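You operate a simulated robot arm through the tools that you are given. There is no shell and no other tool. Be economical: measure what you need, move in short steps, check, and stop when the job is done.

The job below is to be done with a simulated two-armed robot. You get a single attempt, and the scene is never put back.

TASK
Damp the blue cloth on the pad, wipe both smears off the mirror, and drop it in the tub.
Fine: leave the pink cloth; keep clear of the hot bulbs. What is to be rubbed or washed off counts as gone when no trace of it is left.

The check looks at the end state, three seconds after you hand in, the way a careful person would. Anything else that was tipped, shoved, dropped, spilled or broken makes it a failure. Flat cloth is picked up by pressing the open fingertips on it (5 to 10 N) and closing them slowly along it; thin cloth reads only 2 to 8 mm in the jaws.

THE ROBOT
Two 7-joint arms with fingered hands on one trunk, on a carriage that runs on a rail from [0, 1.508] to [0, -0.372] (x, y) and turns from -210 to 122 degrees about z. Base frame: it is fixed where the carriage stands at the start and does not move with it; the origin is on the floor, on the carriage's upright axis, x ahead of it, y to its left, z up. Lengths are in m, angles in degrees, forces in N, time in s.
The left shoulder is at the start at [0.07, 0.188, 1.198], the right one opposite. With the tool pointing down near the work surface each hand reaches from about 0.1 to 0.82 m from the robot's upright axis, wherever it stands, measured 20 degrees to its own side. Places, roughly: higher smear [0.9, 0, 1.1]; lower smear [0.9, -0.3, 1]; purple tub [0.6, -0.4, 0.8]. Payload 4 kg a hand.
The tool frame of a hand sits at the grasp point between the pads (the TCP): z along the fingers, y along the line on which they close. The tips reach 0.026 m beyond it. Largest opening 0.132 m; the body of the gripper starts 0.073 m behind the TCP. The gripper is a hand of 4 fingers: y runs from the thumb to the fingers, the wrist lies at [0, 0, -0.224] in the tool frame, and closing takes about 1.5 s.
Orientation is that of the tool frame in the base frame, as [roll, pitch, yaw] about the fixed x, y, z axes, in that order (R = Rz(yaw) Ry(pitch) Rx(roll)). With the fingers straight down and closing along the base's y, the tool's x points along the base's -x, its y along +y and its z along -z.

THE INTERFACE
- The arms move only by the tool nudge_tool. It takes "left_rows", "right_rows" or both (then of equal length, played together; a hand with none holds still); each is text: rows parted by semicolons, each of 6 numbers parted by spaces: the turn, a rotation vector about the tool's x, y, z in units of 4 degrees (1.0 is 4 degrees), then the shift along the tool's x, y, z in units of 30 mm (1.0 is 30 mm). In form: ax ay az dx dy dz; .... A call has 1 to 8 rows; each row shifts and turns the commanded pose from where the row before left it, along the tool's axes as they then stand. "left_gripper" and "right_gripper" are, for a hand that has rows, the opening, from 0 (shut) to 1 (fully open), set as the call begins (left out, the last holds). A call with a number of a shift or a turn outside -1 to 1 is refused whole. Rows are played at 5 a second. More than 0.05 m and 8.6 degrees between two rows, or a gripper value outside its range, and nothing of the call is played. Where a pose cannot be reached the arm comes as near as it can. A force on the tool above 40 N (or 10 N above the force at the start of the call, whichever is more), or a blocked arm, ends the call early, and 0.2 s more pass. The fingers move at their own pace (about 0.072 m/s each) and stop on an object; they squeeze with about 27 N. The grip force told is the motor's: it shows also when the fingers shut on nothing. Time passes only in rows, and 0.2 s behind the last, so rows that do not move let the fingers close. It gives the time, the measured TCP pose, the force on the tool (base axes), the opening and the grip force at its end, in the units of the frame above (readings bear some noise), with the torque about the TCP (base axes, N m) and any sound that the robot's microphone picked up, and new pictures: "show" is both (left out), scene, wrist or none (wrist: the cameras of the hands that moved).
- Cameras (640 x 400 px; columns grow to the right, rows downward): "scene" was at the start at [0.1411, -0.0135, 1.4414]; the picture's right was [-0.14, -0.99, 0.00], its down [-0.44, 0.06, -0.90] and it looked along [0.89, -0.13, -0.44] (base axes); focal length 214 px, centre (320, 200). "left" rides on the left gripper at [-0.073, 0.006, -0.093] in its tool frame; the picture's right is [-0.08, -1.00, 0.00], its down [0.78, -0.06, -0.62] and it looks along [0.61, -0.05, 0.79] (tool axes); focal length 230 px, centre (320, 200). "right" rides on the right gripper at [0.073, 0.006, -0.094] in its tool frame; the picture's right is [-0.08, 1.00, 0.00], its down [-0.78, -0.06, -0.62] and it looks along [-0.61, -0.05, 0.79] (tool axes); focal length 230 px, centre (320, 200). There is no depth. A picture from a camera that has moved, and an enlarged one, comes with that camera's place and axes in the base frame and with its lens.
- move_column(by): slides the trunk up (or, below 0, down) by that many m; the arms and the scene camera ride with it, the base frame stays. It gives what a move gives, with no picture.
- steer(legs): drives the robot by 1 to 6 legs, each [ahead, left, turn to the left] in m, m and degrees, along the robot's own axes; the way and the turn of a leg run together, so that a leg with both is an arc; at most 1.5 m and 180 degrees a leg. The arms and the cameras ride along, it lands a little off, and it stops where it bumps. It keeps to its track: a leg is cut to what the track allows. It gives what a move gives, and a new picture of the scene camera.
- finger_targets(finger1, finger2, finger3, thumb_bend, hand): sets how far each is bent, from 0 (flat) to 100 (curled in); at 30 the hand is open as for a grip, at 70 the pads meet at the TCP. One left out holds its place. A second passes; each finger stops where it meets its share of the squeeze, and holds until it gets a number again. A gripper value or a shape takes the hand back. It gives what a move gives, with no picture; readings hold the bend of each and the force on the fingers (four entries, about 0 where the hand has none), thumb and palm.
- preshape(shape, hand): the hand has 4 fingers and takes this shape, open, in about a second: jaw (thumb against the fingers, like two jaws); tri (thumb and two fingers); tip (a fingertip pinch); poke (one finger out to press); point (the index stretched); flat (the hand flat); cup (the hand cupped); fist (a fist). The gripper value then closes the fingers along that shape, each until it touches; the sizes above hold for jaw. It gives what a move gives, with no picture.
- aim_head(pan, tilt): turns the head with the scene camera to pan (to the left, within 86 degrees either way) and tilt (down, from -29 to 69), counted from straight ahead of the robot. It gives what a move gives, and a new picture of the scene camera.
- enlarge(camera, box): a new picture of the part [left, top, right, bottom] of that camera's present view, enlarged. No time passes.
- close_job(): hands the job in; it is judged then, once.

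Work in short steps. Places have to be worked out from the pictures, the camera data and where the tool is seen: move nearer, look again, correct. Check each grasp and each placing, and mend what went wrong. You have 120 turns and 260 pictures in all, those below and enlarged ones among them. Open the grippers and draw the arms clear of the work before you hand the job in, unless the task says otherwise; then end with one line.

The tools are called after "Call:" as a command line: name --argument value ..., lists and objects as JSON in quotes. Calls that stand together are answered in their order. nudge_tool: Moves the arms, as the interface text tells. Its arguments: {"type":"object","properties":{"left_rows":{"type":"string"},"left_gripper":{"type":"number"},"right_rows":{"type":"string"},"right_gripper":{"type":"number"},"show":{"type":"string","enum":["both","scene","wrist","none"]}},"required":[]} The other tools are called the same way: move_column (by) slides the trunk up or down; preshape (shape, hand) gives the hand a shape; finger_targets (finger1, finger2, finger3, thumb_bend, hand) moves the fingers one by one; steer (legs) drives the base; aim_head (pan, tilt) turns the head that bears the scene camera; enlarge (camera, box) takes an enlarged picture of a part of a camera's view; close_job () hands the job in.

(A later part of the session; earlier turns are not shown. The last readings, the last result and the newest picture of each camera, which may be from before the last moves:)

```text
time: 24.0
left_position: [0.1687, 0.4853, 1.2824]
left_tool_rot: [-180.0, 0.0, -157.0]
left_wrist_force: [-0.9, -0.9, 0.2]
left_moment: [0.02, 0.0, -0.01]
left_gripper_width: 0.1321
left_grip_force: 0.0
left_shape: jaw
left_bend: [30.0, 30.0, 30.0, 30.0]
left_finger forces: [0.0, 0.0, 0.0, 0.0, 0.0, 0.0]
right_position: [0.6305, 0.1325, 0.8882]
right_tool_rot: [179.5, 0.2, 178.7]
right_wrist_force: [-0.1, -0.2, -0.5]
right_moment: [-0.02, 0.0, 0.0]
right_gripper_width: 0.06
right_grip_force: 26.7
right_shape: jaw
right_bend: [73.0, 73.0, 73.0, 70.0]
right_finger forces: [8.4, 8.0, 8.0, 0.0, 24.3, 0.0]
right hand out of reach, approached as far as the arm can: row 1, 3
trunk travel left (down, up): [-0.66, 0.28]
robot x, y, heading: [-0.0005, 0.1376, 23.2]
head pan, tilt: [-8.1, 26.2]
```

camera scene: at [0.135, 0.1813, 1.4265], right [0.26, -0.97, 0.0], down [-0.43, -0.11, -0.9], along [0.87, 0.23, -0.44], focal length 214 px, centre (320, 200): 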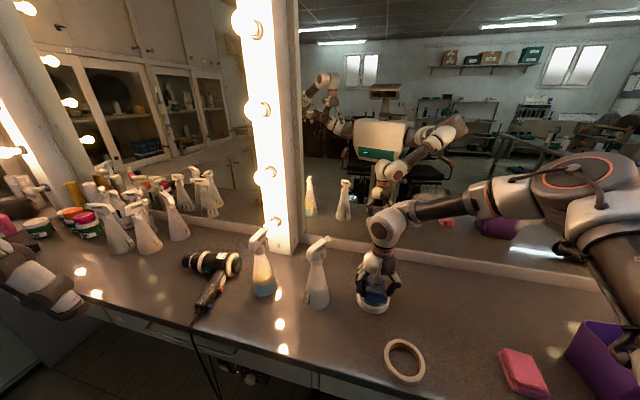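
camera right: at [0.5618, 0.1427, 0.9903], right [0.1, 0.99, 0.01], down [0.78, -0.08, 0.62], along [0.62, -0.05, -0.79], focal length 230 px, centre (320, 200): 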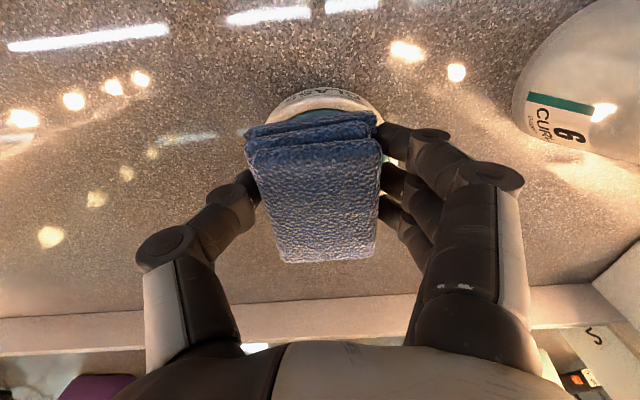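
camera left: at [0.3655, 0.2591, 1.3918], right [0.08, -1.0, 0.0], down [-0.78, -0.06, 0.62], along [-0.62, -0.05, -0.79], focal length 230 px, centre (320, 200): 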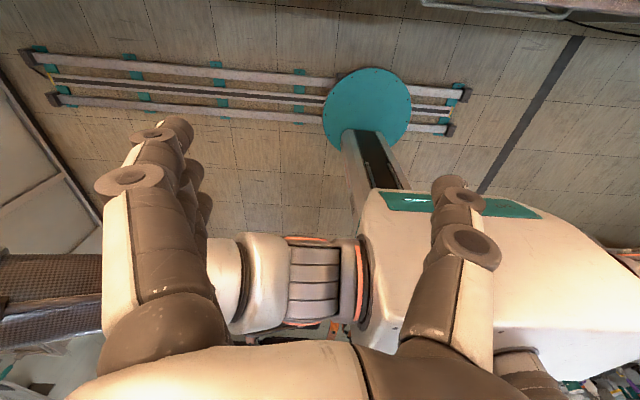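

No contact yet and the arm is at its limit; I use the column in small steps.

Call:
move_column --by -0.006

Call:
move_column --by -0.005

```text
time: 24.6
left_position: [0.1691, 0.4864, 1.2756]
left_tool_rot: [-180.0, 0.1, -157.0]
left_wrist_force: [-1.1, -0.9, 0.4]
left_moment: [-0.01, 0.02, 0.03]
left_gripper_width: 0.1321
left_grip_force: 0.2
left_shape: jaw
left_bend: [30.0, 30.0, 30.0, 30.0]
left_finger forces: [0.0, 0.0, 0.0, 0.1, 0.0, 0.0]
right_position: [0.63, 0.1321, 0.8823]
right_tool_rot: [179.4, 0.2, 178.7]
right_wrist_force: [0.0, 0.0, -0.1]
right_moment: [0.0, -0.01, -0.01]
right_gripper_width: 0.0598
right_grip_force: 27.0
right_shape: jaw
right_bend: [73.0, 73.0, 73.0, 70.0]
right_finger forces: [8.6, 8.2, 8.0, 0.1, 24.9, 0.0]
trunk travel left (down, up): [-0.654, 0.286]
robot x, y, heading: [0.0004, 0.1375, 22.7]
head pan, tilt: [-8.1, 26.2]
```

```text
time: 25.1
left_position: [0.1675, 0.4868, 1.2722]
left_tool_rot: [-179.9, 0.2, -157.0]
left_wrist_force: [0.6, 0.1, 0.4]
left_moment: [0.01, 0.01, 0.01]
left_gripper_width: 0.1319
left_grip_force: 0.1
left_shape: jaw
left_bend: [30.0, 30.0, 30.0, 30.0]
left_finger forces: [0.1, 0.0, 0.0, 0.1, 0.0, 0.0]
right_position: [0.6302, 0.133, 0.8803]
right_tool_rot: [179.3, 0.4, 178.7]
right_wrist_force: [0.8, -1.7, 24.1]
right_moment: [-0.1, -0.01, 0.01]
right_gripper_width: 0.0601
right_grip_force: 27.5
right_shape: jaw
right_bend: [73.0, 73.0, 73.0, 70.0]
right_finger forces: [9.8, 9.3, 9.1, 0.0, 29.6, 0.1]
trunk travel left (down, up): [-0.649, 0.291]
robot x, y, heading: [0.0017, 0.1396, 23.1]
head pan, tilt: [-8.1, 26.2]
```

Contact at 24 N. I hold here about 1.5 s to soak and look at the pictures.

Call:
nudge_tool --right_rows "0 0 0 0 0 0;0 0 0 0 0 0;0 0 0 0 0 0;0 0 0 0 0 0;0 0 0 0 0 0;0 0 0 0 0 0;0 0 0 0 0 0;0 0 0 0 0 0"

Call:
enlarge --camera "scene" --box '[320, 220, 460, 360]'

```text
time: 26.9
left_position: [0.1629, 0.4861, 1.2713]
left_tool_rot: [-179.9, 0.3, -157.0]
left_wrist_force: [0.3, -0.5, -0.4]
left_moment: [0.02, 0.01, 0.02]
left_gripper_width: 0.1319
left_grip_force: 0.0
left_shape: jaw
left_bend: [30.0, 30.0, 30.0, 30.0]
left_finger forces: [0.0, 0.0, 0.0, 0.0, 0.1, 0.0]
right_position: [0.6292, 0.1325, 0.8793]
right_tool_rot: [179.5, 0.3, 178.6]
right_wrist_force: [0.1, 0.3, 31.4]
right_moment: [0.01, -0.01, -0.01]
right_gripper_width: 0.0602
right_grip_force: 27.7
right_shape: jaw
right_bend: [74.0, 74.0, 73.0, 71.0]
right_finger forces: [10.6, 10.1, 9.8, 0.0, 29.9, 0.0]
trunk travel left (down, up): [-0.649, 0.291]
robot x, y, heading: [0.0065, 0.1383, 23.1]
head pan, tilt: [-8.1, 26.2]
camera scene: at [0.1307, 0.1816, 1.4159], right [0.26, -0.97, 0.0], down [-0.42, -0.11, -0.9], along [0.87, 0.23, -0.44], focal length 214 px, centre (320, 200)
camera right: at [0.5547, 0.1383, 0.9715], right [0.1, 0.99, 0.01], down [0.78, -0.08, 0.62], along [0.62, -0.05, -0.78], focal length 230 px, centre (320, 200)
```

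scene: 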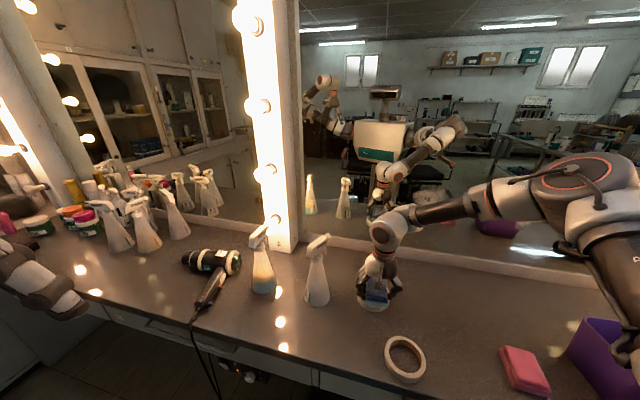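
right: 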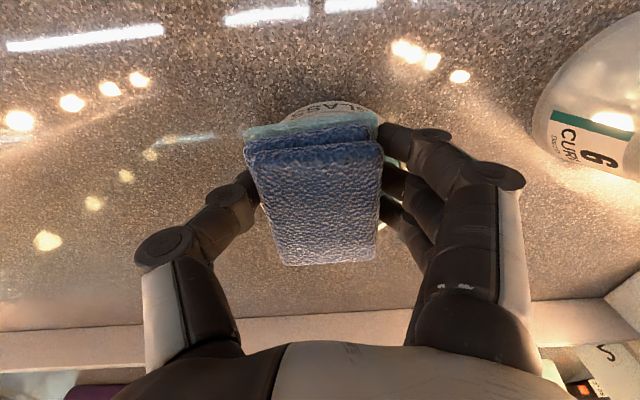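

```text
2.86 times, centred on (390, 290) of scene
camera zoom: at [0.1307, 0.1816, 1.4159], right [0.26, -0.97, 0.0], down [-0.42, -0.11, -0.9], along [0.87, 0.23, -0.44], focal length 613 px, centre (120, -57)
```

zoom: 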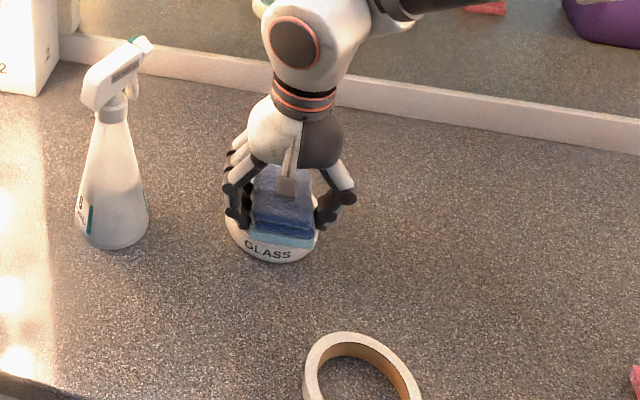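

The cloth's underside has turned pale cyan, so it's damp. I lift with the column and begin turning the hand to face the mirror.

Call:
move_column --by 0.17

Call:
nudge_tool --right_rows "0 -1 0 0.5 0 0;0 -1 0 0.5 0 0;0 -1 0 0.5 0 0;0 -1 0 0.5 0 0;0 -1 0 0.5 0 0;0 -1 0 0.5 0 0;0 -1 0 0.5 0 0;0 -1 0 0.5 0 0"

```text
time: 28.8
left_position: [0.1683, 0.4866, 1.4404]
left_tool_rot: [180.0, 0.0, -157.2]
left_wrist_force: [0.2, -0.7, 0.3]
left_moment: [-0.01, 0.0, 0.01]
left_gripper_width: 0.1316
left_grip_force: 0.1
left_shape: jaw
left_bend: [30.0, 30.0, 30.0, 30.0]
left_finger forces: [0.1, 0.0, 0.1, 0.0, 0.0, 0.1]
right_position: [0.6312, 0.1322, 1.0473]
right_tool_rot: [179.5, 0.1, 178.7]
right_wrist_force: [-0.1, -0.1, -0.2]
right_moment: [0.01, 0.01, -0.01]
right_gripper_width: 0.0602
right_grip_force: 26.7
right_shape: jaw
right_bend: [73.0, 73.0, 73.0, 70.0]
right_finger forces: [9.1, 8.9, 9.0, 0.0, 26.9, 0.0]
trunk travel left (down, up): [-0.819, 0.121]
robot x, y, heading: [0.0013, 0.1381, 22.9]
head pan, tilt: [-8.1, 26.2]
```

```text
time: 30.6
left_position: [0.1688, 0.485, 1.4402]
left_tool_rot: [-180.0, -0.1, -157.1]
left_wrist_force: [-0.1, 0.2, 0.5]
left_moment: [-0.02, -0.03, 0.01]
left_gripper_width: 0.132
left_grip_force: 0.1
left_shape: jaw
left_bend: [30.0, 30.0, 30.0, 30.0]
left_finger forces: [0.0, 0.0, 0.1, 0.0, 0.0, 0.0]
right_position: [0.7274, 0.0875, 1.1163]
right_tool_rot: [179.6, 30.8, 179.2]
right_wrist_force: [0.8, -0.6, 0.0]
right_moment: [-0.03, 0.05, 0.02]
right_gripper_width: 0.0602
right_grip_force: 27.0
right_shape: jaw
right_bend: [73.0, 73.0, 73.0, 70.0]
right_finger forces: [9.2, 8.8, 8.8, 0.0, 26.8, 0.0]
right hand out of reach, approached as far as the arm can: row 3, 4, 5, 6, 7, 8
trunk travel left (down, up): [-0.819, 0.121]
robot x, y, heading: [-0.0003, 0.1391, 22.9]
head pan, tilt: [-8.1, 26.2]
camera scene: at [0.1352, 0.1814, 1.5854], right [0.26, -0.97, 0.0], down [-0.43, -0.11, -0.9], along [0.87, 0.23, -0.44], focal length 214 px, centre (320, 200)
camera right: at [0.6165, 0.0933, 1.1577], right [0.08, 1.0, 0.05], down [0.36, -0.07, 0.93], along [0.93, -0.05, -0.36], focal length 230 px, centre (320, 200)
```

scene: 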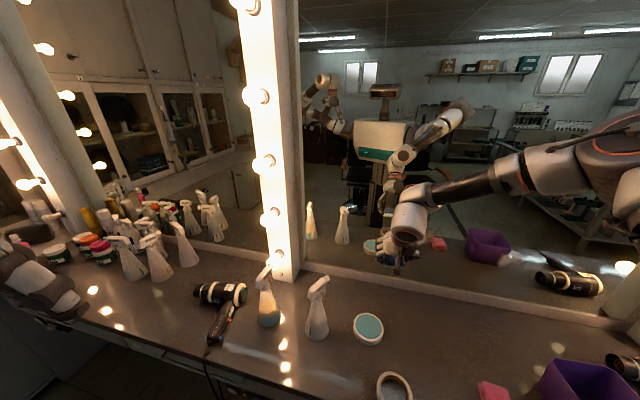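
right: 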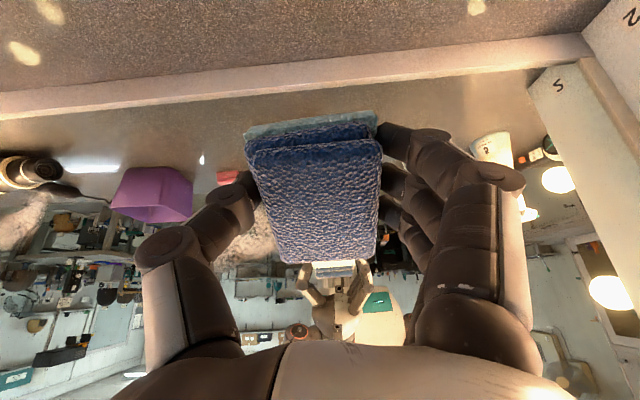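

The rotation works but the arm drifts forward at its limit. I continue with pure rotation, a smaller chunk, watching the distance to the mirror.

Call:
nudge_tool --right_rows "0 -1 0 0 0 0;0 -1 0 0 0 0;0 -1 0 0 0 0;0 -1 0 0 0 0;0 -1 0 0 0 0"

```text
time: 31.8
left_position: [0.1679, 0.4846, 1.4423]
left_tool_rot: [-180.0, 0.0, -157.1]
left_wrist_force: [0.1, -0.5, 0.3]
left_moment: [0.04, 0.01, 0.0]
left_gripper_width: 0.1317
left_grip_force: 0.0
left_shape: jaw
left_bend: [30.0, 30.0, 30.0, 30.0]
left_finger forces: [0.1, 0.1, 0.1, 0.0, 0.0, 0.0]
right_position: [0.8403, 0.0923, 1.1785]
right_tool_rot: [179.5, 50.2, 179.2]
right_wrist_force: [-11.5, 2.6, -5.5]
right_moment: [-0.03, -0.18, 0.0]
right_gripper_width: 0.0589
right_grip_force: 26.6
right_shape: jaw
right_bend: [73.0, 74.0, 74.0, 71.0]
right_finger forces: [8.4, 9.3, 9.6, 0.1, 24.8, 0.1]
right hand out of reach, approached as far as the arm can: row 1, 2, 3, 4
trunk travel left (down, up): [-0.819, 0.121]
robot x, y, heading: [0.0024, 0.1362, 23.0]
head pan, tilt: [-8.1, 26.2]
camera scene: at [0.1353, 0.1799, 1.5854], right [0.26, -0.97, 0.0], down [-0.43, -0.11, -0.9], along [0.87, 0.23, -0.44], focal length 214 px, centre (320, 200)
camera right: at [0.722, 0.0983, 1.1809], right [0.06, 1.0, 0.07], down [0.03, -0.07, 1.0], along [1.0, -0.05, -0.03], focal length 230 px, centre (320, 200)
```

scene: 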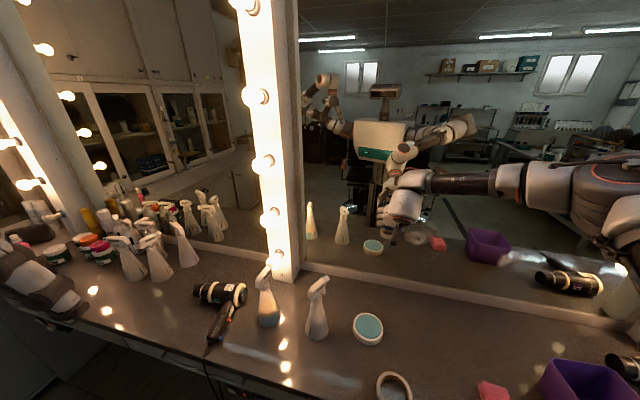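
right: 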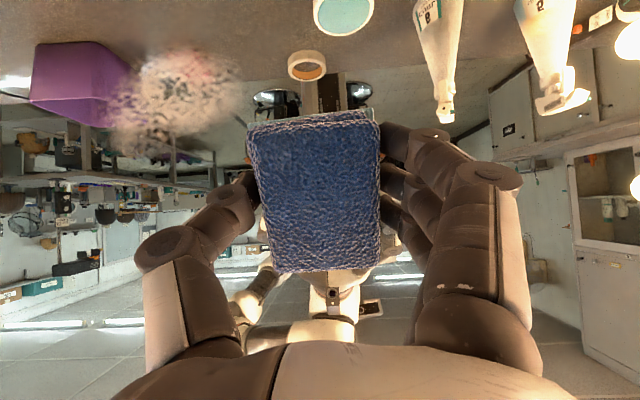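

The cloth edge already touches the mirror (11 N) at a 50° tilt; the wrist is near its bending limit because the forearm comes in from the right. I back off, then turn the robot back to heading 0 and drive left so the target lies to the right of the robot.

Call:
nudge_tool --right_rows "0 0.5 0 0.6 0 -0.8;0 0.5 0 0.6 0 -0.8;0 0.5 0 0.6 0 -0.8;0 0.5 0 0.6 0 -0.8;0 0 0 0 0 0" --show "none"

```text
time: 33.0
left_position: [0.1693, 0.4846, 1.4411]
left_tool_rot: [180.0, 0.0, -156.9]
left_wrist_force: [-0.1, 0.2, -0.5]
left_moment: [0.02, 0.0, -0.01]
left_gripper_width: 0.1321
left_grip_force: 0.1
left_shape: jaw
left_bend: [30.0, 30.0, 30.0, 30.0]
left_finger forces: [0.1, 0.0, 0.1, 0.0, 0.0, 0.0]
right_position: [0.7318, 0.0853, 1.2018]
right_tool_rot: [179.4, 44.0, 178.5]
right_wrist_force: [0.6, 0.2, -0.6]
right_moment: [0.02, -0.04, 0.02]
right_gripper_width: 0.0591
right_grip_force: 27.1
right_shape: jaw
right_bend: [73.0, 74.0, 73.0, 70.0]
right_finger forces: [9.1, 8.7, 8.2, 0.1, 25.8, 0.1]
right hand out of reach, approached as far as the arm can: row 1, 3, 4
trunk travel left (down, up): [-0.819, 0.121]
robot x, y, heading: [0.0018, 0.1377, 23.1]
head pan, tilt: [-8.1, 26.2]
```

Now drive left 0.2 m and turn back to heading 0; the hand stays clear of the mirror.

Call:
steer --legs '[[0, 0, -23], [0, 0.2, 0]]'

Call:
nudge_tool --right_rows "0 -1 0 0.4 0 -0.4;0 -1 0 0.4 0 -0.4;0 -1 0 0.4 0 -0.4;0 -1 0 0.4 0 -0.4"

```text
time: 35.8
left_position: [0.2879, 0.5902, 1.4423]
left_tool_rot: [179.8, 0.0, -179.5]
left_wrist_force: [-0.5, 0.3, 0.3]
left_moment: [0.02, 0.01, 0.01]
left_gripper_width: 0.132
left_grip_force: 0.1
left_shape: jaw
left_bend: [30.0, 30.0, 30.0, 30.0]
left_finger forces: [0.1, 0.0, 0.0, 0.0, 0.0, 0.0]
right_position: [0.656, 0.0053, 1.2]
right_tool_rot: [179.1, 43.8, 155.8]
right_wrist_force: [-0.1, -0.5, -1.2]
right_moment: [0.04, -0.04, 0.01]
right_gripper_width: 0.0592
right_grip_force: 26.8
right_shape: jaw
right_bend: [73.0, 74.0, 73.0, 70.0]
right_finger forces: [9.0, 8.6, 8.1, 0.0, 25.8, 0.1]
trunk travel left (down, up): [-0.819, 0.121]
robot x, y, heading: [0.0002, 0.3392, 0.3]
head pan, tilt: [-8.1, 26.2]
camera scene: at [0.1412, 0.3221, 1.5854], right [-0.13, -0.99, 0.0], down [-0.44, 0.06, -0.9], along [0.89, -0.12, -0.44], focal length 214 px, centre (320, 200)
```

scene: 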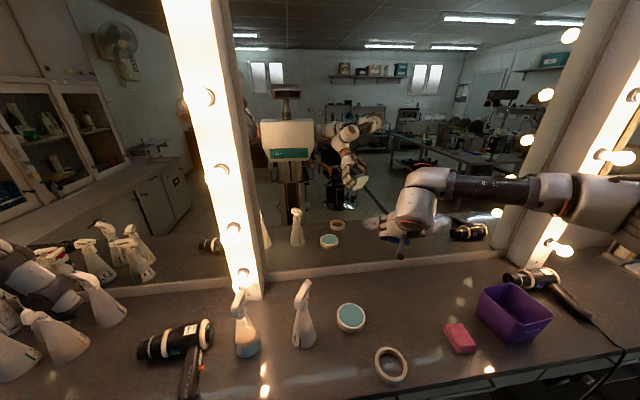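

```text
time: 36.8
left_position: [0.2864, 0.5948, 1.4418]
left_tool_rot: [180.0, 0.1, -179.6]
left_wrist_force: [0.3, 0.7, -0.4]
left_moment: [0.03, -0.01, -0.02]
left_gripper_width: 0.1319
left_grip_force: 0.0
left_shape: jaw
left_bend: [30.0, 30.0, 30.0, 30.0]
left_finger forces: [0.0, 0.0, 0.0, 0.1, 0.0, 0.1]
right_position: [0.6185, -0.0341, 1.2718]
right_tool_rot: [179.4, 59.8, 156.2]
right_wrist_force: [-0.8, 0.3, 0.0]
right_moment: [0.02, 0.02, -0.02]
right_gripper_width: 0.0592
right_grip_force: 27.5
right_shape: jaw
right_bend: [73.0, 74.0, 73.0, 70.0]
right_finger forces: [8.9, 8.6, 8.2, 0.0, 25.8, 0.1]
right hand out of reach, approached as far as the arm can: row 1, 2, 3, 4
trunk travel left (down, up): [-0.819, 0.121]
robot x, y, heading: [0.0009, 0.3358, 0.7]
head pan, tilt: [-8.1, 26.2]
camera scene: at [0.1396, 0.326, 1.5856], right [-0.13, -0.99, 0.0], down [-0.44, 0.06, -0.9], along [0.89, -0.12, -0.44], focal length 214 px, centre (320, 200)
camera right: at [0.5121, 0.016, 1.2543], right [0.43, 0.9, 0.07], down [-0.15, -0.01, 0.99], along [0.89, -0.44, 0.13], focal length 230 px, centre (320, 200)
```

scene: 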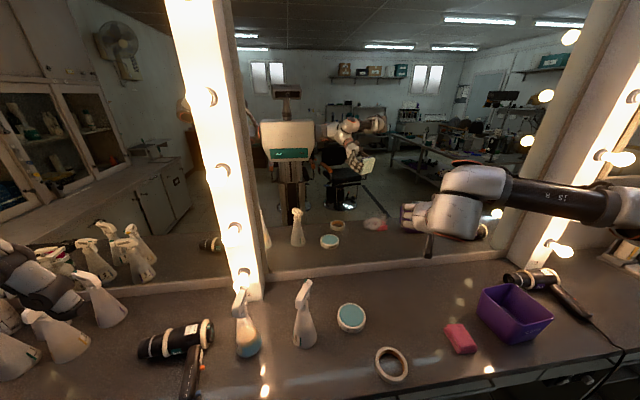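
right: 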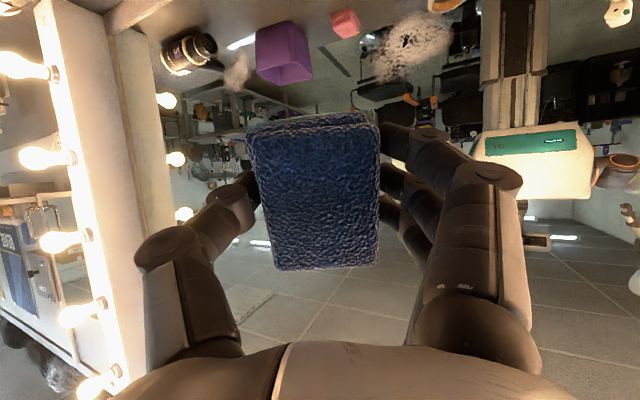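

The arm posture needs the forearm pointing more forward. Turning the robot to the right moves the right shoulder back so the arm stretches towards the mirror; I lower the column, shift right and turn -30°, which keeps the hand well away from mirror and tub.

Call:
move_column --by -0.1

Call:
steer --legs '[[0, -0.12, 0], [0, 0, -30]]'

Call:
nudge_tool --right_rows "-0.87 0 -0.5 -0.3 0 0.4;-0.87 0 -0.5 -0.3 0 0.4;-0.87 0 -0.5 -0.3 0 0.4;-0.87 0 -0.5 -0.3 0 0.4;-0.87 0 -0.5 -0.3 0 0.4;-0.87 0 -0.5 -0.3 0 0.4"

```text
time: 38.1
left_position: [0.2886, 0.593, 1.3423]
left_tool_rot: [-180.0, 0.1, -179.6]
left_wrist_force: [0.2, -0.4, 0.9]
left_moment: [0.0, 0.02, 0.0]
left_gripper_width: 0.1319
left_grip_force: 0.0
left_shape: jaw
left_bend: [30.0, 30.0, 30.0, 30.0]
left_finger forces: [0.0, 0.0, 0.1, 0.0, 0.0, 0.1]
right_position: [0.6198, -0.034, 1.1704]
right_tool_rot: [179.5, 59.8, 156.3]
right_wrist_force: [0.1, -0.6, -0.1]
right_moment: [-0.02, -0.02, 0.01]
right_gripper_width: 0.0596
right_grip_force: 26.8
right_shape: jaw
right_bend: [73.0, 74.0, 73.0, 70.0]
right_finger forces: [8.9, 8.7, 8.1, 0.0, 25.9, 0.1]
trunk travel left (down, up): [-0.719, 0.221]
robot x, y, heading: [0.0006, 0.3367, 0.5]
head pan, tilt: [-8.1, 26.2]
```

```text
time: 40.9
left_position: [0.3782, 0.2948, 1.341]
left_tool_rot: [179.9, 0.0, 150.4]
left_wrist_force: [0.0, -0.6, -0.3]
left_moment: [0.0, -0.02, 0.01]
left_gripper_width: 0.1319
left_grip_force: 0.1
left_shape: jaw
left_bend: [30.0, 30.0, 30.0, 30.0]
left_finger forces: [0.1, 0.1, 0.0, 0.0, 0.1, 0.0]
right_position: [0.3499, -0.415, 1.1712]
right_tool_rot: [179.5, 59.8, 126.4]
right_wrist_force: [0.2, 0.3, -0.5]
right_moment: [0.01, -0.01, 0.0]
right_gripper_width: 0.0592
right_grip_force: 27.2
right_shape: jaw
right_bend: [73.0, 74.0, 73.0, 70.0]
right_finger forces: [9.0, 8.7, 8.1, 0.1, 25.8, 0.0]
trunk travel left (down, up): [-0.719, 0.221]
robot x, y, heading: [-0.0018, 0.2178, -29.5]
head pan, tilt: [-8.1, 26.2]
camera scene: at [0.1165, 0.136, 1.4854], right [-0.61, -0.79, 0.0], down [-0.35, 0.27, -0.9], along [0.71, -0.55, -0.44], focal length 214 px, centre (320, 200)
```

scene: 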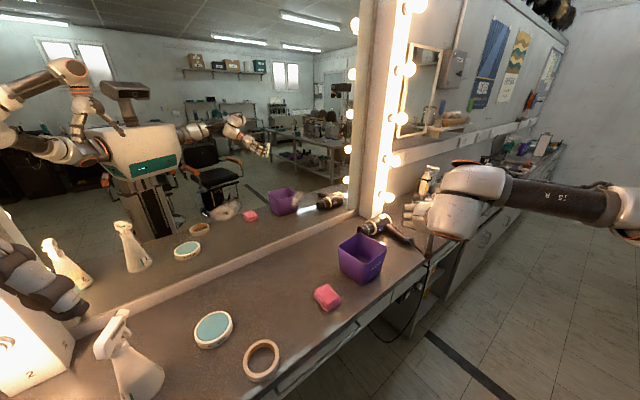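

```text
time: 42.3
left_position: [0.3787, 0.2931, 1.3414]
left_tool_rot: [180.0, 0.1, 150.6]
left_wrist_force: [0.3, 0.2, 1.4]
left_moment: [0.0, 0.02, 0.03]
left_gripper_width: 0.1314
left_grip_force: 0.0
left_shape: jaw
left_bend: [30.0, 30.0, 30.0, 30.0]
left_finger forces: [0.1, 0.0, 0.1, 0.0, 0.1, 0.0]
right_position: [0.4143, -0.4782, 1.1807]
right_tool_rot: [179.1, 59.8, 150.0]
right_wrist_force: [0.4, -1.2, 0.1]
right_moment: [0.04, 0.0, 0.01]
right_gripper_width: 0.0592
right_grip_force: 26.8
right_shape: jaw
right_bend: [73.0, 74.0, 73.0, 70.0]
right_finger forces: [9.1, 8.6, 8.0, 0.0, 25.7, 0.0]
trunk travel left (down, up): [-0.719, 0.221]
robot x, y, heading: [0.0019, 0.2199, -29.3]
head pan, tilt: [-8.1, 26.2]
camera scene: at [0.1166, 0.1352, 1.4854], right [-0.61, -0.79, 0.0], down [-0.35, 0.27, -0.9], along [0.71, -0.55, -0.44], focal length 214 px, centre (320, 200)
camera right: at [0.3151, -0.4164, 1.1634], right [0.52, 0.85, 0.07], down [-0.15, 0.01, 0.99], along [0.84, -0.52, 0.14], focal length 230 px, centre (320, 200)
```

scene: 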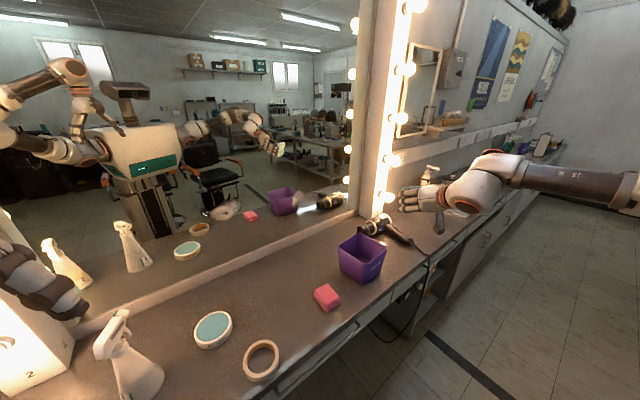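
right: 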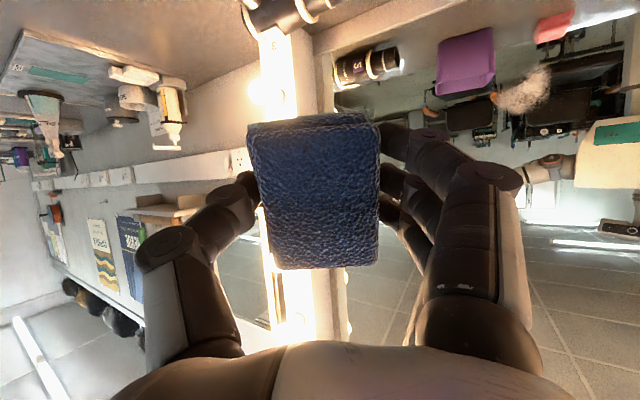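

The arm moves freely now. I continue turning the hand left to face the mirror while shifting it to the left.

Call:
nudge_tool --right_rows "-0.87 0 -0.5 0 0.6 0;-0.87 0 -0.5 0 0.6 0;-0.87 0 -0.5 0 0.6 0;-0.87 0 -0.5 0 0.6 0;-0.87 0 -0.5 0 0.6 0;-0.87 0 -0.5 0 0.6 0;-0.87 0 -0.5 0 0.6 0" --show "none"

Call:
nudge_tool --right_rows "0 -1 0 0 0.2 0;0 -1 0 0 0.2 0;0 -1 0 0 0.2 0;0 -1 0 0 0.2 0;0 -1 0 0 0.2 0;0 -1 0 0 0.2 0;0 -1 0 0 0.2 0"

```text
time: 43.9
left_position: [0.3773, 0.2942, 1.341]
left_tool_rot: [180.0, 0.1, 150.6]
left_wrist_force: [-0.7, 0.5, -0.5]
left_moment: [0.02, 0.0, 0.0]
left_gripper_width: 0.1322
left_grip_force: 0.1
left_shape: jaw
left_bend: [30.0, 30.0, 30.0, 30.0]
left_finger forces: [0.0, 0.0, 0.0, 0.0, 0.0, 0.0]
right_position: [0.4521, -0.3563, 1.1826]
right_tool_rot: [179.1, 60.1, 178.2]
right_wrist_force: [-0.8, -0.5, -0.5]
right_moment: [0.03, 0.0, 0.02]
right_gripper_width: 0.0596
right_grip_force: 27.0
right_shape: jaw
right_bend: [73.0, 74.0, 73.0, 70.0]
right_finger forces: [9.2, 8.5, 8.0, 0.1, 25.8, 0.0]
trunk travel left (down, up): [-0.719, 0.221]
robot x, y, heading: [-0.0005, 0.2177, -30.0]
head pan, tilt: [-8.1, 26.2]
```

```text
time: 45.5
left_position: [0.3783, 0.2936, 1.3421]
left_tool_rot: [179.9, 0.0, 150.5]
left_wrist_force: [0.3, -0.2, -0.5]
left_moment: [0.0, 0.02, 0.01]
left_gripper_width: 0.132
left_grip_force: 0.1
left_shape: jaw
left_bend: [30.0, 30.0, 30.0, 30.0]
left_finger forces: [0.0, 0.0, 0.0, 0.0, 0.1, 0.0]
right_position: [0.4533, -0.3162, 1.1816]
right_tool_rot: [166.2, 88.1, 165.1]
right_wrist_force: [0.5, 0.0, -0.8]
right_moment: [0.01, -0.01, -0.01]
right_gripper_width: 0.059
right_grip_force: 27.1
right_shape: jaw
right_bend: [73.0, 74.0, 73.0, 70.0]
right_finger forces: [9.1, 8.4, 7.9, 0.0, 25.6, 0.0]
trunk travel left (down, up): [-0.719, 0.221]
robot x, y, heading: [-0.001, 0.2165, -29.8]
head pan, tilt: [-8.1, 26.2]
camera scene: at [0.1166, 0.1351, 1.4854], right [-0.61, -0.79, 0.0], down [-0.35, 0.27, -0.9], along [0.71, -0.55, -0.44], focal length 214 px, centre (320, 200)
camera right: at [0.3568, -0.3086, 1.1116], right [0.02, 1.0, 0.09], down [-0.59, -0.06, 0.8], along [0.81, -0.07, 0.59], focal length 230 px, centre (320, 200)
```

scene: 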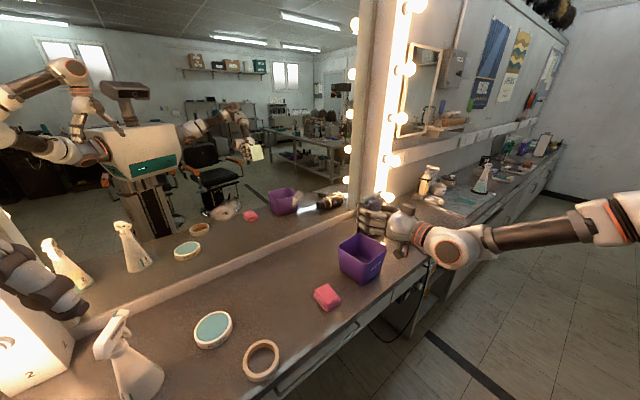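
right: 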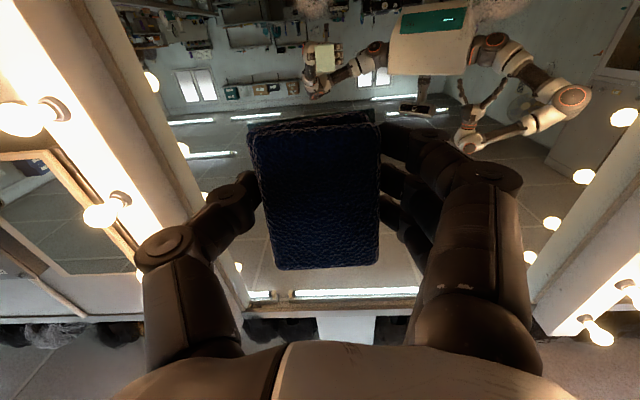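

The hand now faces the mirror squarely with free arm motion. I enlarge the scene to locate both smears from this viewpoint for triangulation.

Call:
enlarge --camera "scene" --box '[190, 150, 350, 250]'

```text
4.00 times, centred on (270, 200) of scene
camera zoom: at [0.1166, 0.1351, 1.4854], right [-0.61, -0.79, 0.0], down [-0.35, 0.27, -0.9], along [0.71, -0.55, -0.44], focal length 858 px, centre (520, 200)
```

zoom: 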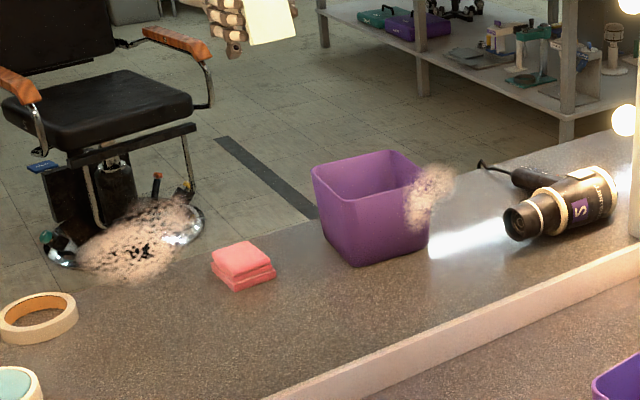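

Triangulation gives the mirror plane at x≈0.88, the higher smear at y≈-0.016, z≈1.10 and the lower one at y≈-0.33, z≈1.055. I advance toward the lower smear.

Call:
nudge_tool --right_rows "0 0 0 0.5 0 1;0 0 0 0.5 0 1;0 0 0 0.5 0 1;0 0 0 0.5 0 1;0 0 0 0.5 0 1;0 0 0 0.5 0 1;0 0 0 0.5 0 1;0 0 0 0.5 0 1"

```text
time: 47.3
left_position: [0.3774, 0.2941, 1.341]
left_tool_rot: [-180.0, -0.1, 150.4]
left_wrist_force: [-0.1, -0.1, 0.3]
left_moment: [0.02, 0.03, -0.01]
left_gripper_width: 0.1321
left_grip_force: 0.0
left_shape: jaw
left_bend: [30.0, 30.0, 30.0, 30.0]
left_finger forces: [0.0, 0.1, 0.1, 0.0, 0.1, 0.0]
right_position: [0.5834, -0.3295, 1.1307]
right_tool_rot: [165.7, 88.0, 164.6]
right_wrist_force: [0.7, -0.5, -1.5]
right_moment: [-0.01, 0.01, -0.03]
right_gripper_width: 0.0591
right_grip_force: 27.0
right_shape: jaw
right_bend: [73.0, 74.0, 73.0, 70.0]
right_finger forces: [9.1, 8.4, 8.0, 0.0, 25.6, 0.0]
right hand out of reach, approached as far as the arm can: row 5, 6, 7, 8
trunk travel left (down, up): [-0.719, 0.221]
robot x, y, heading: [-0.0001, 0.2146, -29.5]
head pan, tilt: [-8.1, 26.2]
camera scene: at [0.1154, 0.1354, 1.4855], right [-0.61, -0.79, 0.0], down [-0.35, 0.27, -0.9], along [0.71, -0.55, -0.44], focal length 214 px, centre (320, 200)
camera right: at [0.488, -0.3214, 1.0604], right [0.02, 1.0, 0.09], down [-0.59, -0.06, 0.8], along [0.81, -0.07, 0.59], focal length 230 px, centre (320, 200)
```

scene: 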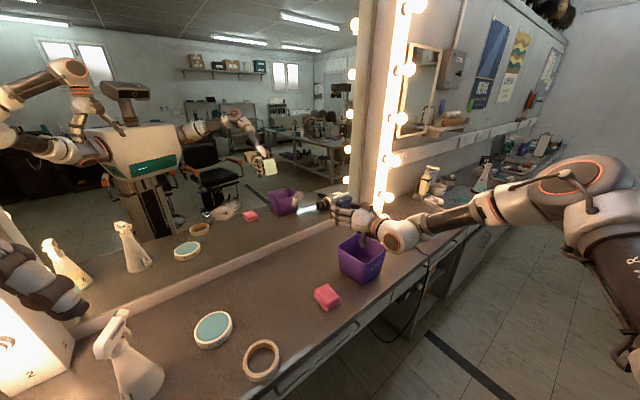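
right: 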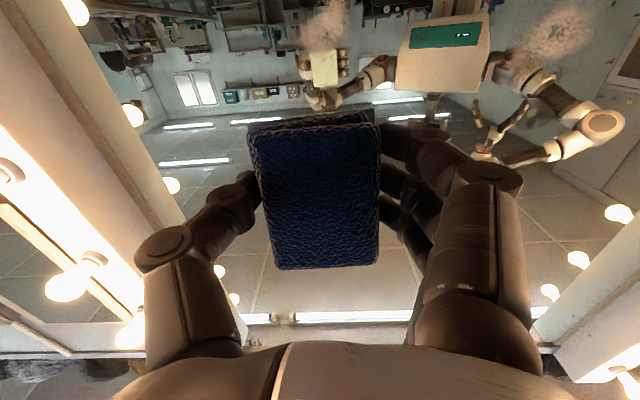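

The arm ran out again, since the robot's turned pose sets the shoulder back. I'll retract, drive right so the lower smear is in front, and turn left to bring the right shoulder closer to the mirror.

Call:
nudge_tool --right_rows "0 0 0 0 0 -1;0 0 0 0 0 -1;0 0 0 0 0 -1;0 0 0 0 0 -1;0 0 0 0 0 -1;0 0 0 0 0 -1" --show "none"

Call:
steer --legs '[[0.1, -0.174, 0], [0, 0, 30]]'

```text
time: 48.7
left_position: [0.3759, 0.2935, 1.3409]
left_tool_rot: [180.0, 0.1, 150.5]
left_wrist_force: [0.6, -0.1, -0.1]
left_moment: [-0.03, -0.03, 0.0]
left_gripper_width: 0.1321
left_grip_force: 0.1
left_shape: jaw
left_bend: [30.0, 30.0, 30.0, 30.0]
left_finger forces: [0.0, 0.0, 0.1, 0.0, 0.0, 0.0]
right_position: [0.4025, -0.3251, 1.1369]
right_tool_rot: [164.8, 88.0, 163.8]
right_wrist_force: [0.1, -0.3, -0.7]
right_moment: [0.0, 0.02, -0.01]
right_gripper_width: 0.059
right_grip_force: 27.1
right_shape: jaw
right_bend: [73.0, 74.0, 73.0, 70.0]
right_finger forces: [9.2, 8.4, 8.0, 0.0, 25.5, 0.1]
trunk travel left (down, up): [-0.719, 0.221]
robot x, y, heading: [-0.0004, 0.218, -29.6]
head pan, tilt: [-8.1, 26.2]
```

```text
time: 51.7
left_position: [0.2902, 0.2694, 1.3418]
left_tool_rot: [180.0, 0.0, -179.7]
left_wrist_force: [0.2, 0.1, 0.8]
left_moment: [0.01, 0.0, 0.01]
left_gripper_width: 0.1321
left_grip_force: 0.1
left_shape: jaw
left_bend: [30.0, 30.0, 30.0, 30.0]
left_finger forces: [0.1, 0.0, 0.1, 0.0, 0.1, 0.0]
right_position: [0.621, -0.2538, 1.1349]
right_tool_rot: [165.1, 87.9, -166.1]
right_wrist_force: [-0.1, -0.2, -0.4]
right_moment: [0.03, 0.0, 0.0]
right_gripper_width: 0.059
right_grip_force: 26.9
right_shape: jaw
right_bend: [73.0, 74.0, 73.0, 70.0]
right_finger forces: [9.1, 8.5, 8.0, 0.0, 25.6, 0.0]
trunk travel left (down, up): [-0.719, 0.221]
robot x, y, heading: [0.0013, 0.0137, 0.3]
head pan, tilt: [-8.1, 26.2]
camera scene: at [0.1412, 0.0022, 1.4854], right [-0.14, -0.99, 0.0], down [-0.44, 0.06, -0.9], along [0.89, -0.12, -0.44], focal length 214 px, centre (320, 200)
```

scene: 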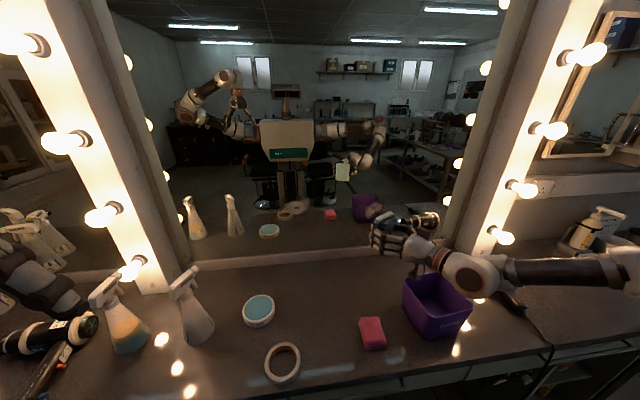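

Now heading 0 with the hand pointing 30° left at [0.62, -0.25]. I turn the hand right about the vertical (tool x points down) to face the mirror again.

Call:
nudge_tool --right_rows "1 0 0 0 0 0;1 0 0 0 0 0;1 0 0 0 0 0;1 0 0 0 0 0;1 0 0 0 0 0;1 0 0 0 0 0;1 0 0 0 0 0;0.3 0 0 0 0 0"

```text
time: 53.5
left_position: [0.2901, 0.2708, 1.3416]
left_tool_rot: [180.0, 0.0, -179.7]
left_wrist_force: [0.9, 0.4, 0.1]
left_moment: [0.03, -0.02, -0.02]
left_gripper_width: 0.1317
left_grip_force: 0.1
left_shape: jaw
left_bend: [30.0, 30.0, 30.0, 30.0]
left_finger forces: [0.0, 0.0, 0.0, 0.0, 0.1, 0.0]
right_position: [0.6208, -0.2532, 1.1359]
right_tool_rot: [-165.2, 88.0, -165.7]
right_wrist_force: [-1.2, -1.1, -0.1]
right_moment: [0.01, -0.04, 0.0]
right_gripper_width: 0.059
right_grip_force: 26.5
right_shape: jaw
right_bend: [73.0, 74.0, 73.0, 70.0]
right_finger forces: [9.3, 8.3, 8.0, 0.0, 25.5, 0.1]
trunk travel left (down, up): [-0.719, 0.221]
robot x, y, heading: [0.0025, 0.0151, 0.6]
head pan, tilt: [-8.1, 26.2]
camera scene: at [0.1411, 0.0026, 1.4854], right [-0.14, -0.99, 0.0], down [-0.44, 0.06, -0.9], along [0.89, -0.12, -0.44], focal length 214 px, centre (320, 200)
camera right: at [0.5245, -0.2486, 1.0646], right [0.01, 1.0, 0.07], down [-0.59, -0.05, 0.81], along [0.81, -0.05, 0.59], focal length 230 px, centre (320, 200)
```

scene: 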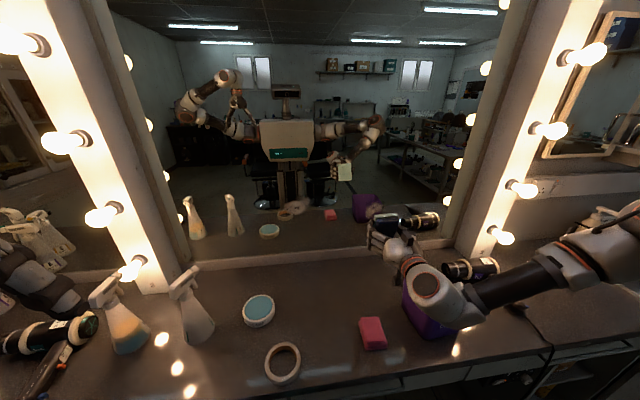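
right: 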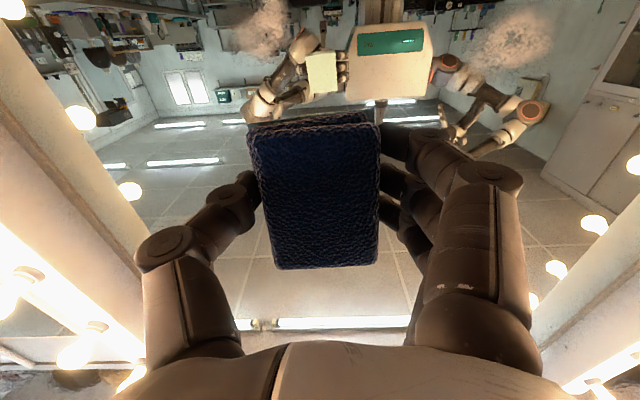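

The hand faces the mirror with no reach trouble. I advance toward the lower smear (y -0.33, z 1.055), stopping at x≈0.80.

Call:
nudge_tool --right_rows "0 0 0 0.45 -0.42 1;0 0 0 0.45 -0.42 1;0 0 0 0.45 -0.42 1;0 0 0 0.45 -0.42 1;0 0 0 0.45 -0.42 1;0 0 0 0.4 -0.42 1"

```text
time: 54.9
left_position: [0.2886, 0.2698, 1.3419]
left_tool_rot: [-179.9, 0.1, -179.7]
left_wrist_force: [-0.1, 0.7, 0.5]
left_moment: [0.01, -0.01, -0.04]
left_gripper_width: 0.1317
left_grip_force: 0.1
left_shape: jaw
left_bend: [30.0, 30.0, 30.0, 30.0]
left_finger forces: [0.1, 0.0, 0.1, 0.1, 0.1, 0.0]
right_position: [0.7814, -0.3429, 1.0722]
right_tool_rot: [-167.9, 87.9, -168.2]
right_wrist_force: [0.6, 0.0, 0.2]
right_moment: [0.0, 0.0, 0.01]
right_gripper_width: 0.0592
right_grip_force: 26.7
right_shape: jaw
right_bend: [73.0, 74.0, 73.0, 70.0]
right_finger forces: [9.2, 8.3, 7.9, 0.0, 25.4, 0.1]
right hand out of reach, approached as far as the arm can: row 5, 6
trunk travel left (down, up): [-0.719, 0.221]
robot x, y, heading: [0.0001, 0.0146, 0.2]
head pan, tilt: [-8.1, 26.2]
camera scene: at [0.1408, 0.0012, 1.4855], right [-0.14, -0.99, 0.0], down [-0.44, 0.06, -0.9], along [0.89, -0.12, -0.44], focal length 214 px, centre (320, 200)
camera right: at [0.6857, -0.337, 1.0009], right [0.01, 1.0, 0.07], down [-0.59, -0.05, 0.81], along [0.81, -0.05, 0.59], focal length 230 px, centre (320, 200)
```

scene: 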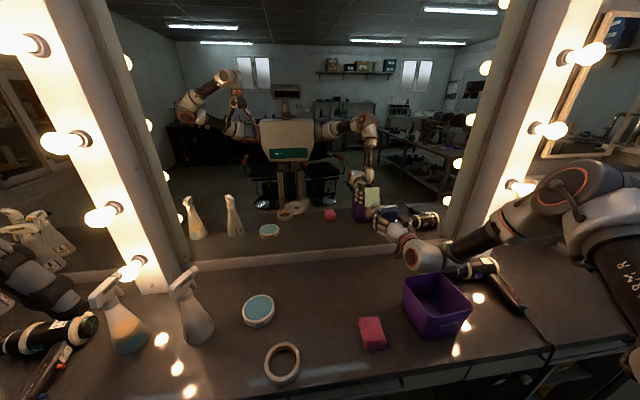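
right: 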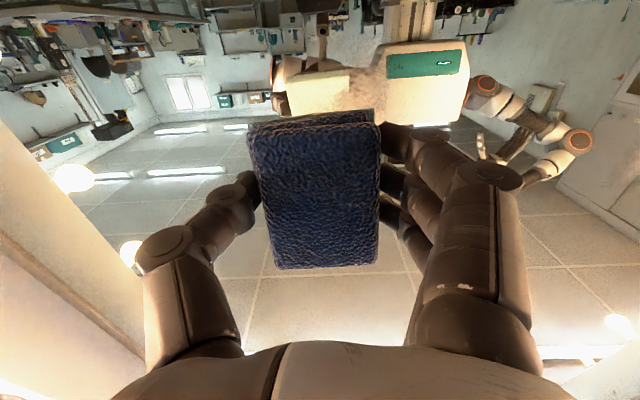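

Still 7 cm short. I retract a bit, turn the robot 15° left and shift right so the shoulder gets closer, then straighten the hand.

Call:
nudge_tool --right_rows "0 0 0 0 0 -1;0 0 0 0 0 -1;0 0 0 0 0 0" --show "none"

Call:
steer --legs '[[0, 0, 15], [-0.048, -0.179, 0]]'

Call:
nudge_tool --right_rows "1 0 0 0 0 0;1 0 0 0 0 0;1 0 0 0 0 0;0.75 0 0 0 0 0"

```text
time: 55.7
left_position: [0.2896, 0.2715, 1.3401]
left_tool_rot: [-179.9, 0.0, -179.7]
left_wrist_force: [0.0, -0.2, 0.1]
left_moment: [-0.03, 0.01, -0.01]
left_gripper_width: 0.1318
left_grip_force: 0.0
left_shape: jaw
left_bend: [30.0, 30.0, 30.0, 30.0]
left_finger forces: [0.1, 0.0, 0.0, 0.1, 0.1, 0.0]
right_position: [0.7217, -0.3386, 1.073]
right_tool_rot: [-163.3, 87.9, -163.8]
right_wrist_force: [0.2, -0.3, -0.5]
right_moment: [-0.01, 0.01, 0.02]
right_gripper_width: 0.0592
right_grip_force: 27.3
right_shape: jaw
right_bend: [73.0, 74.0, 73.0, 70.0]
right_finger forces: [9.4, 8.3, 7.8, 0.0, 25.6, 0.0]
trunk travel left (down, up): [-0.719, 0.221]
robot x, y, heading: [0.0007, 0.0152, 0.3]
head pan, tilt: [-8.1, 26.2]
```

```text
time: 58.1
left_position: [0.2132, 0.1549, 1.3413]
left_tool_rot: [-179.9, 0.0, -164.6]
left_wrist_force: [-0.5, 0.9, 0.0]
left_moment: [-0.02, -0.02, 0.0]
left_gripper_width: 0.132
left_grip_force: 0.1
left_shape: jaw
left_bend: [30.0, 30.0, 30.0, 30.0]
left_finger forces: [0.0, 0.1, 0.1, 0.1, 0.1, 0.0]
right_position: [0.7868, -0.3236, 1.0737]
right_tool_rot: [-162.5, 87.8, -148.1]
right_wrist_force: [0.3, 0.0, -0.9]
right_moment: [-0.01, 0.01, -0.02]
right_gripper_width: 0.059
right_grip_force: 26.7
right_shape: jaw
right_bend: [73.0, 74.0, 73.0, 70.0]
right_finger forces: [9.2, 8.2, 7.9, 0.1, 25.6, 0.0]
trunk travel left (down, up): [-0.719, 0.221]
robot x, y, heading: [-0.0018, -0.1734, 15.1]
head pan, tilt: [-8.1, 26.2]
camera scene: at [0.1394, -0.1429, 1.4854], right [0.12, -0.99, 0.0], down [-0.44, -0.06, -0.9], along [0.89, 0.11, -0.44], focal length 214 px, centre (320, 200)
```

scene: 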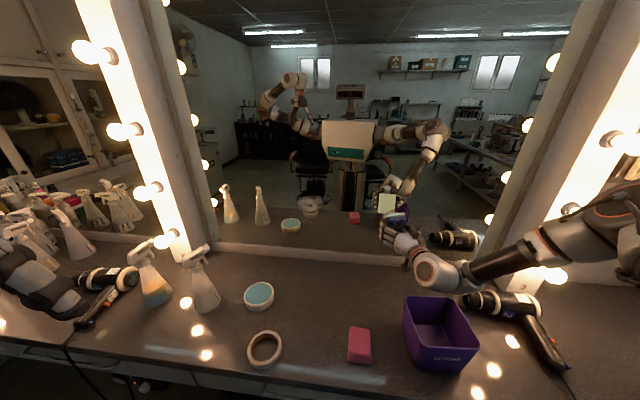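

```text
time: 59.1
left_position: [0.2141, 0.1524, 1.3405]
left_tool_rot: [-179.8, -0.1, -164.6]
left_wrist_force: [-0.6, 1.3, -0.7]
left_moment: [-0.01, 0.01, 0.02]
left_gripper_width: 0.1321
left_grip_force: 0.0
left_shape: jaw
left_bend: [30.0, 30.0, 30.0, 30.0]
left_finger forces: [0.0, 0.0, 0.1, 0.1, 0.0, 0.0]
right_position: [0.7872, -0.3246, 1.0745]
right_tool_rot: [-148.4, 87.9, -149.2]
right_wrist_force: [0.3, -0.2, -0.8]
right_moment: [0.02, 0.01, -0.01]
right_gripper_width: 0.0593
right_grip_force: 27.0
right_shape: jaw
right_bend: [73.0, 74.0, 73.0, 70.0]
right_finger forces: [9.3, 8.2, 7.9, 0.1, 25.3, 0.0]
trunk travel left (down, up): [-0.719, 0.221]
robot x, y, heading: [0.0015, -0.1725, 15.2]
head pan, tilt: [-8.1, 26.2]
camera scene: at [0.1397, -0.1437, 1.4854], right [0.12, -0.99, 0.0], down [-0.44, -0.06, -0.9], along [0.89, 0.11, -0.44], focal length 214 px, centre (320, 200)
camera right: at [0.6913, -0.3195, 1.0027], right [0.01, 1.0, 0.06], down [-0.59, -0.04, 0.8], along [0.81, -0.04, 0.59], focal length 230 px, centre (320, 200)
```

scene: 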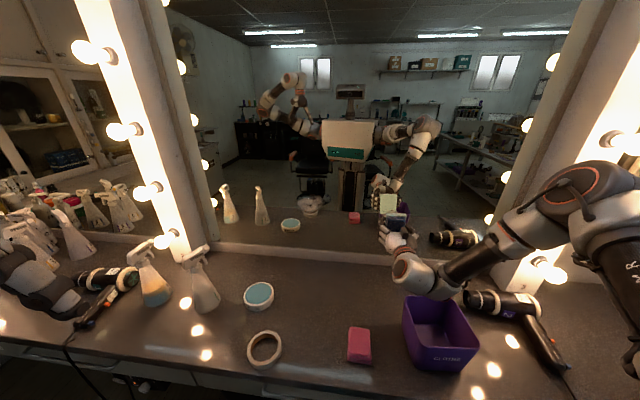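
right: 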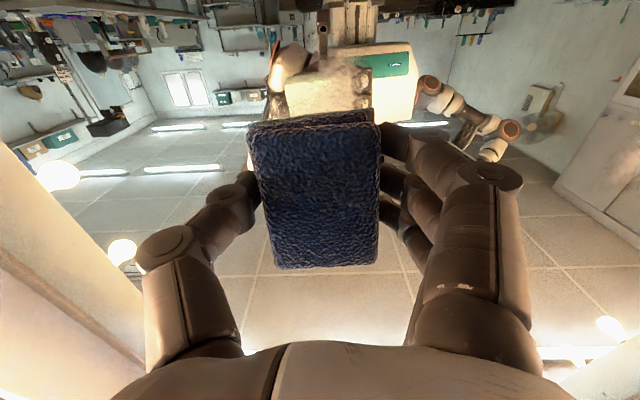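

Square to the mirror and free to move. I approach to about 1 cm off the mirror with a tiny pitch correction.

Call:
nudge_tool --right_rows "0 -0.4 0 0.3 -0.1 0.8;0 0 0 0.3 -0.1 0.7;0 0 0 0 0 0"

```text
time: 60.0
left_position: [0.212, 0.1522, 1.3409]
left_tool_rot: [-179.9, 0.1, -164.7]
left_wrist_force: [0.0, -0.5, -0.1]
left_moment: [0.02, 0.01, 0.03]
left_gripper_width: 0.1318
left_grip_force: 0.0
left_shape: jaw
left_bend: [30.0, 30.0, 30.0, 30.0]
left_finger forces: [0.1, 0.0, 0.1, 0.0, 0.1, 0.0]
right_position: [0.8246, -0.3443, 1.0756]
right_tool_rot: [-103.7, 89.0, -104.1]
right_wrist_force: [0.3, 0.1, 0.0]
right_moment: [0.03, 0.06, -0.04]
right_gripper_width: 0.0591
right_grip_force: 26.3
right_shape: jaw
right_bend: [73.0, 74.0, 73.0, 70.0]
right_finger forces: [9.4, 8.2, 7.9, 0.1, 25.3, 0.0]
right hand out of reach, approached as far as the arm can: row 1, 2
trunk travel left (down, up): [-0.719, 0.221]
robot x, y, heading: [0.0042, -0.1693, 15.3]
head pan, tilt: [-8.1, 26.2]
camera scene: at [0.1394, -0.1453, 1.4855], right [0.12, -0.99, 0.0], down [-0.44, -0.05, -0.9], along [0.89, 0.11, -0.44], focal length 214 px, centre (320, 200)
camera right: at [0.7296, -0.3398, 1.0022], right [0.01, 1.0, 0.06], down [-0.61, -0.04, 0.79], along [0.79, -0.04, 0.61], focal length 230 px, centre (320, 200)
```

scene: 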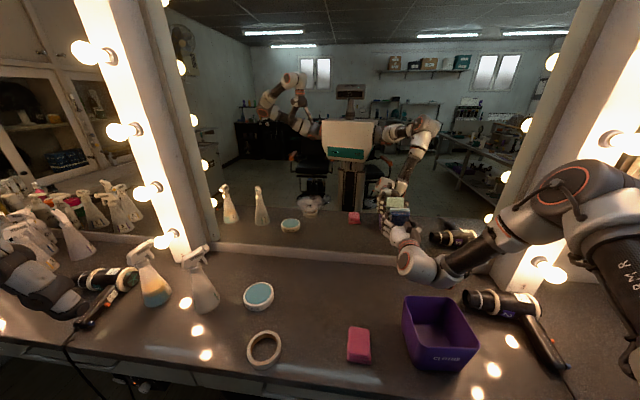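
right: 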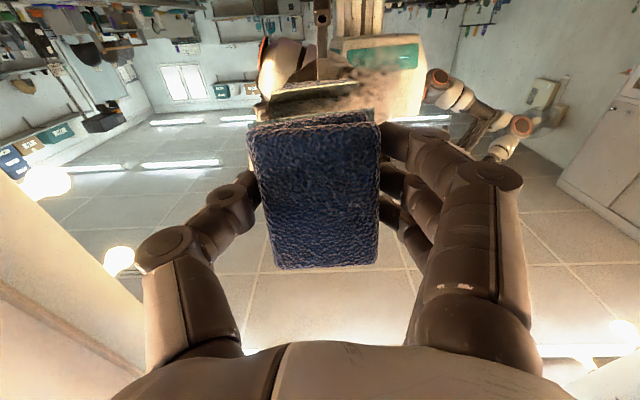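

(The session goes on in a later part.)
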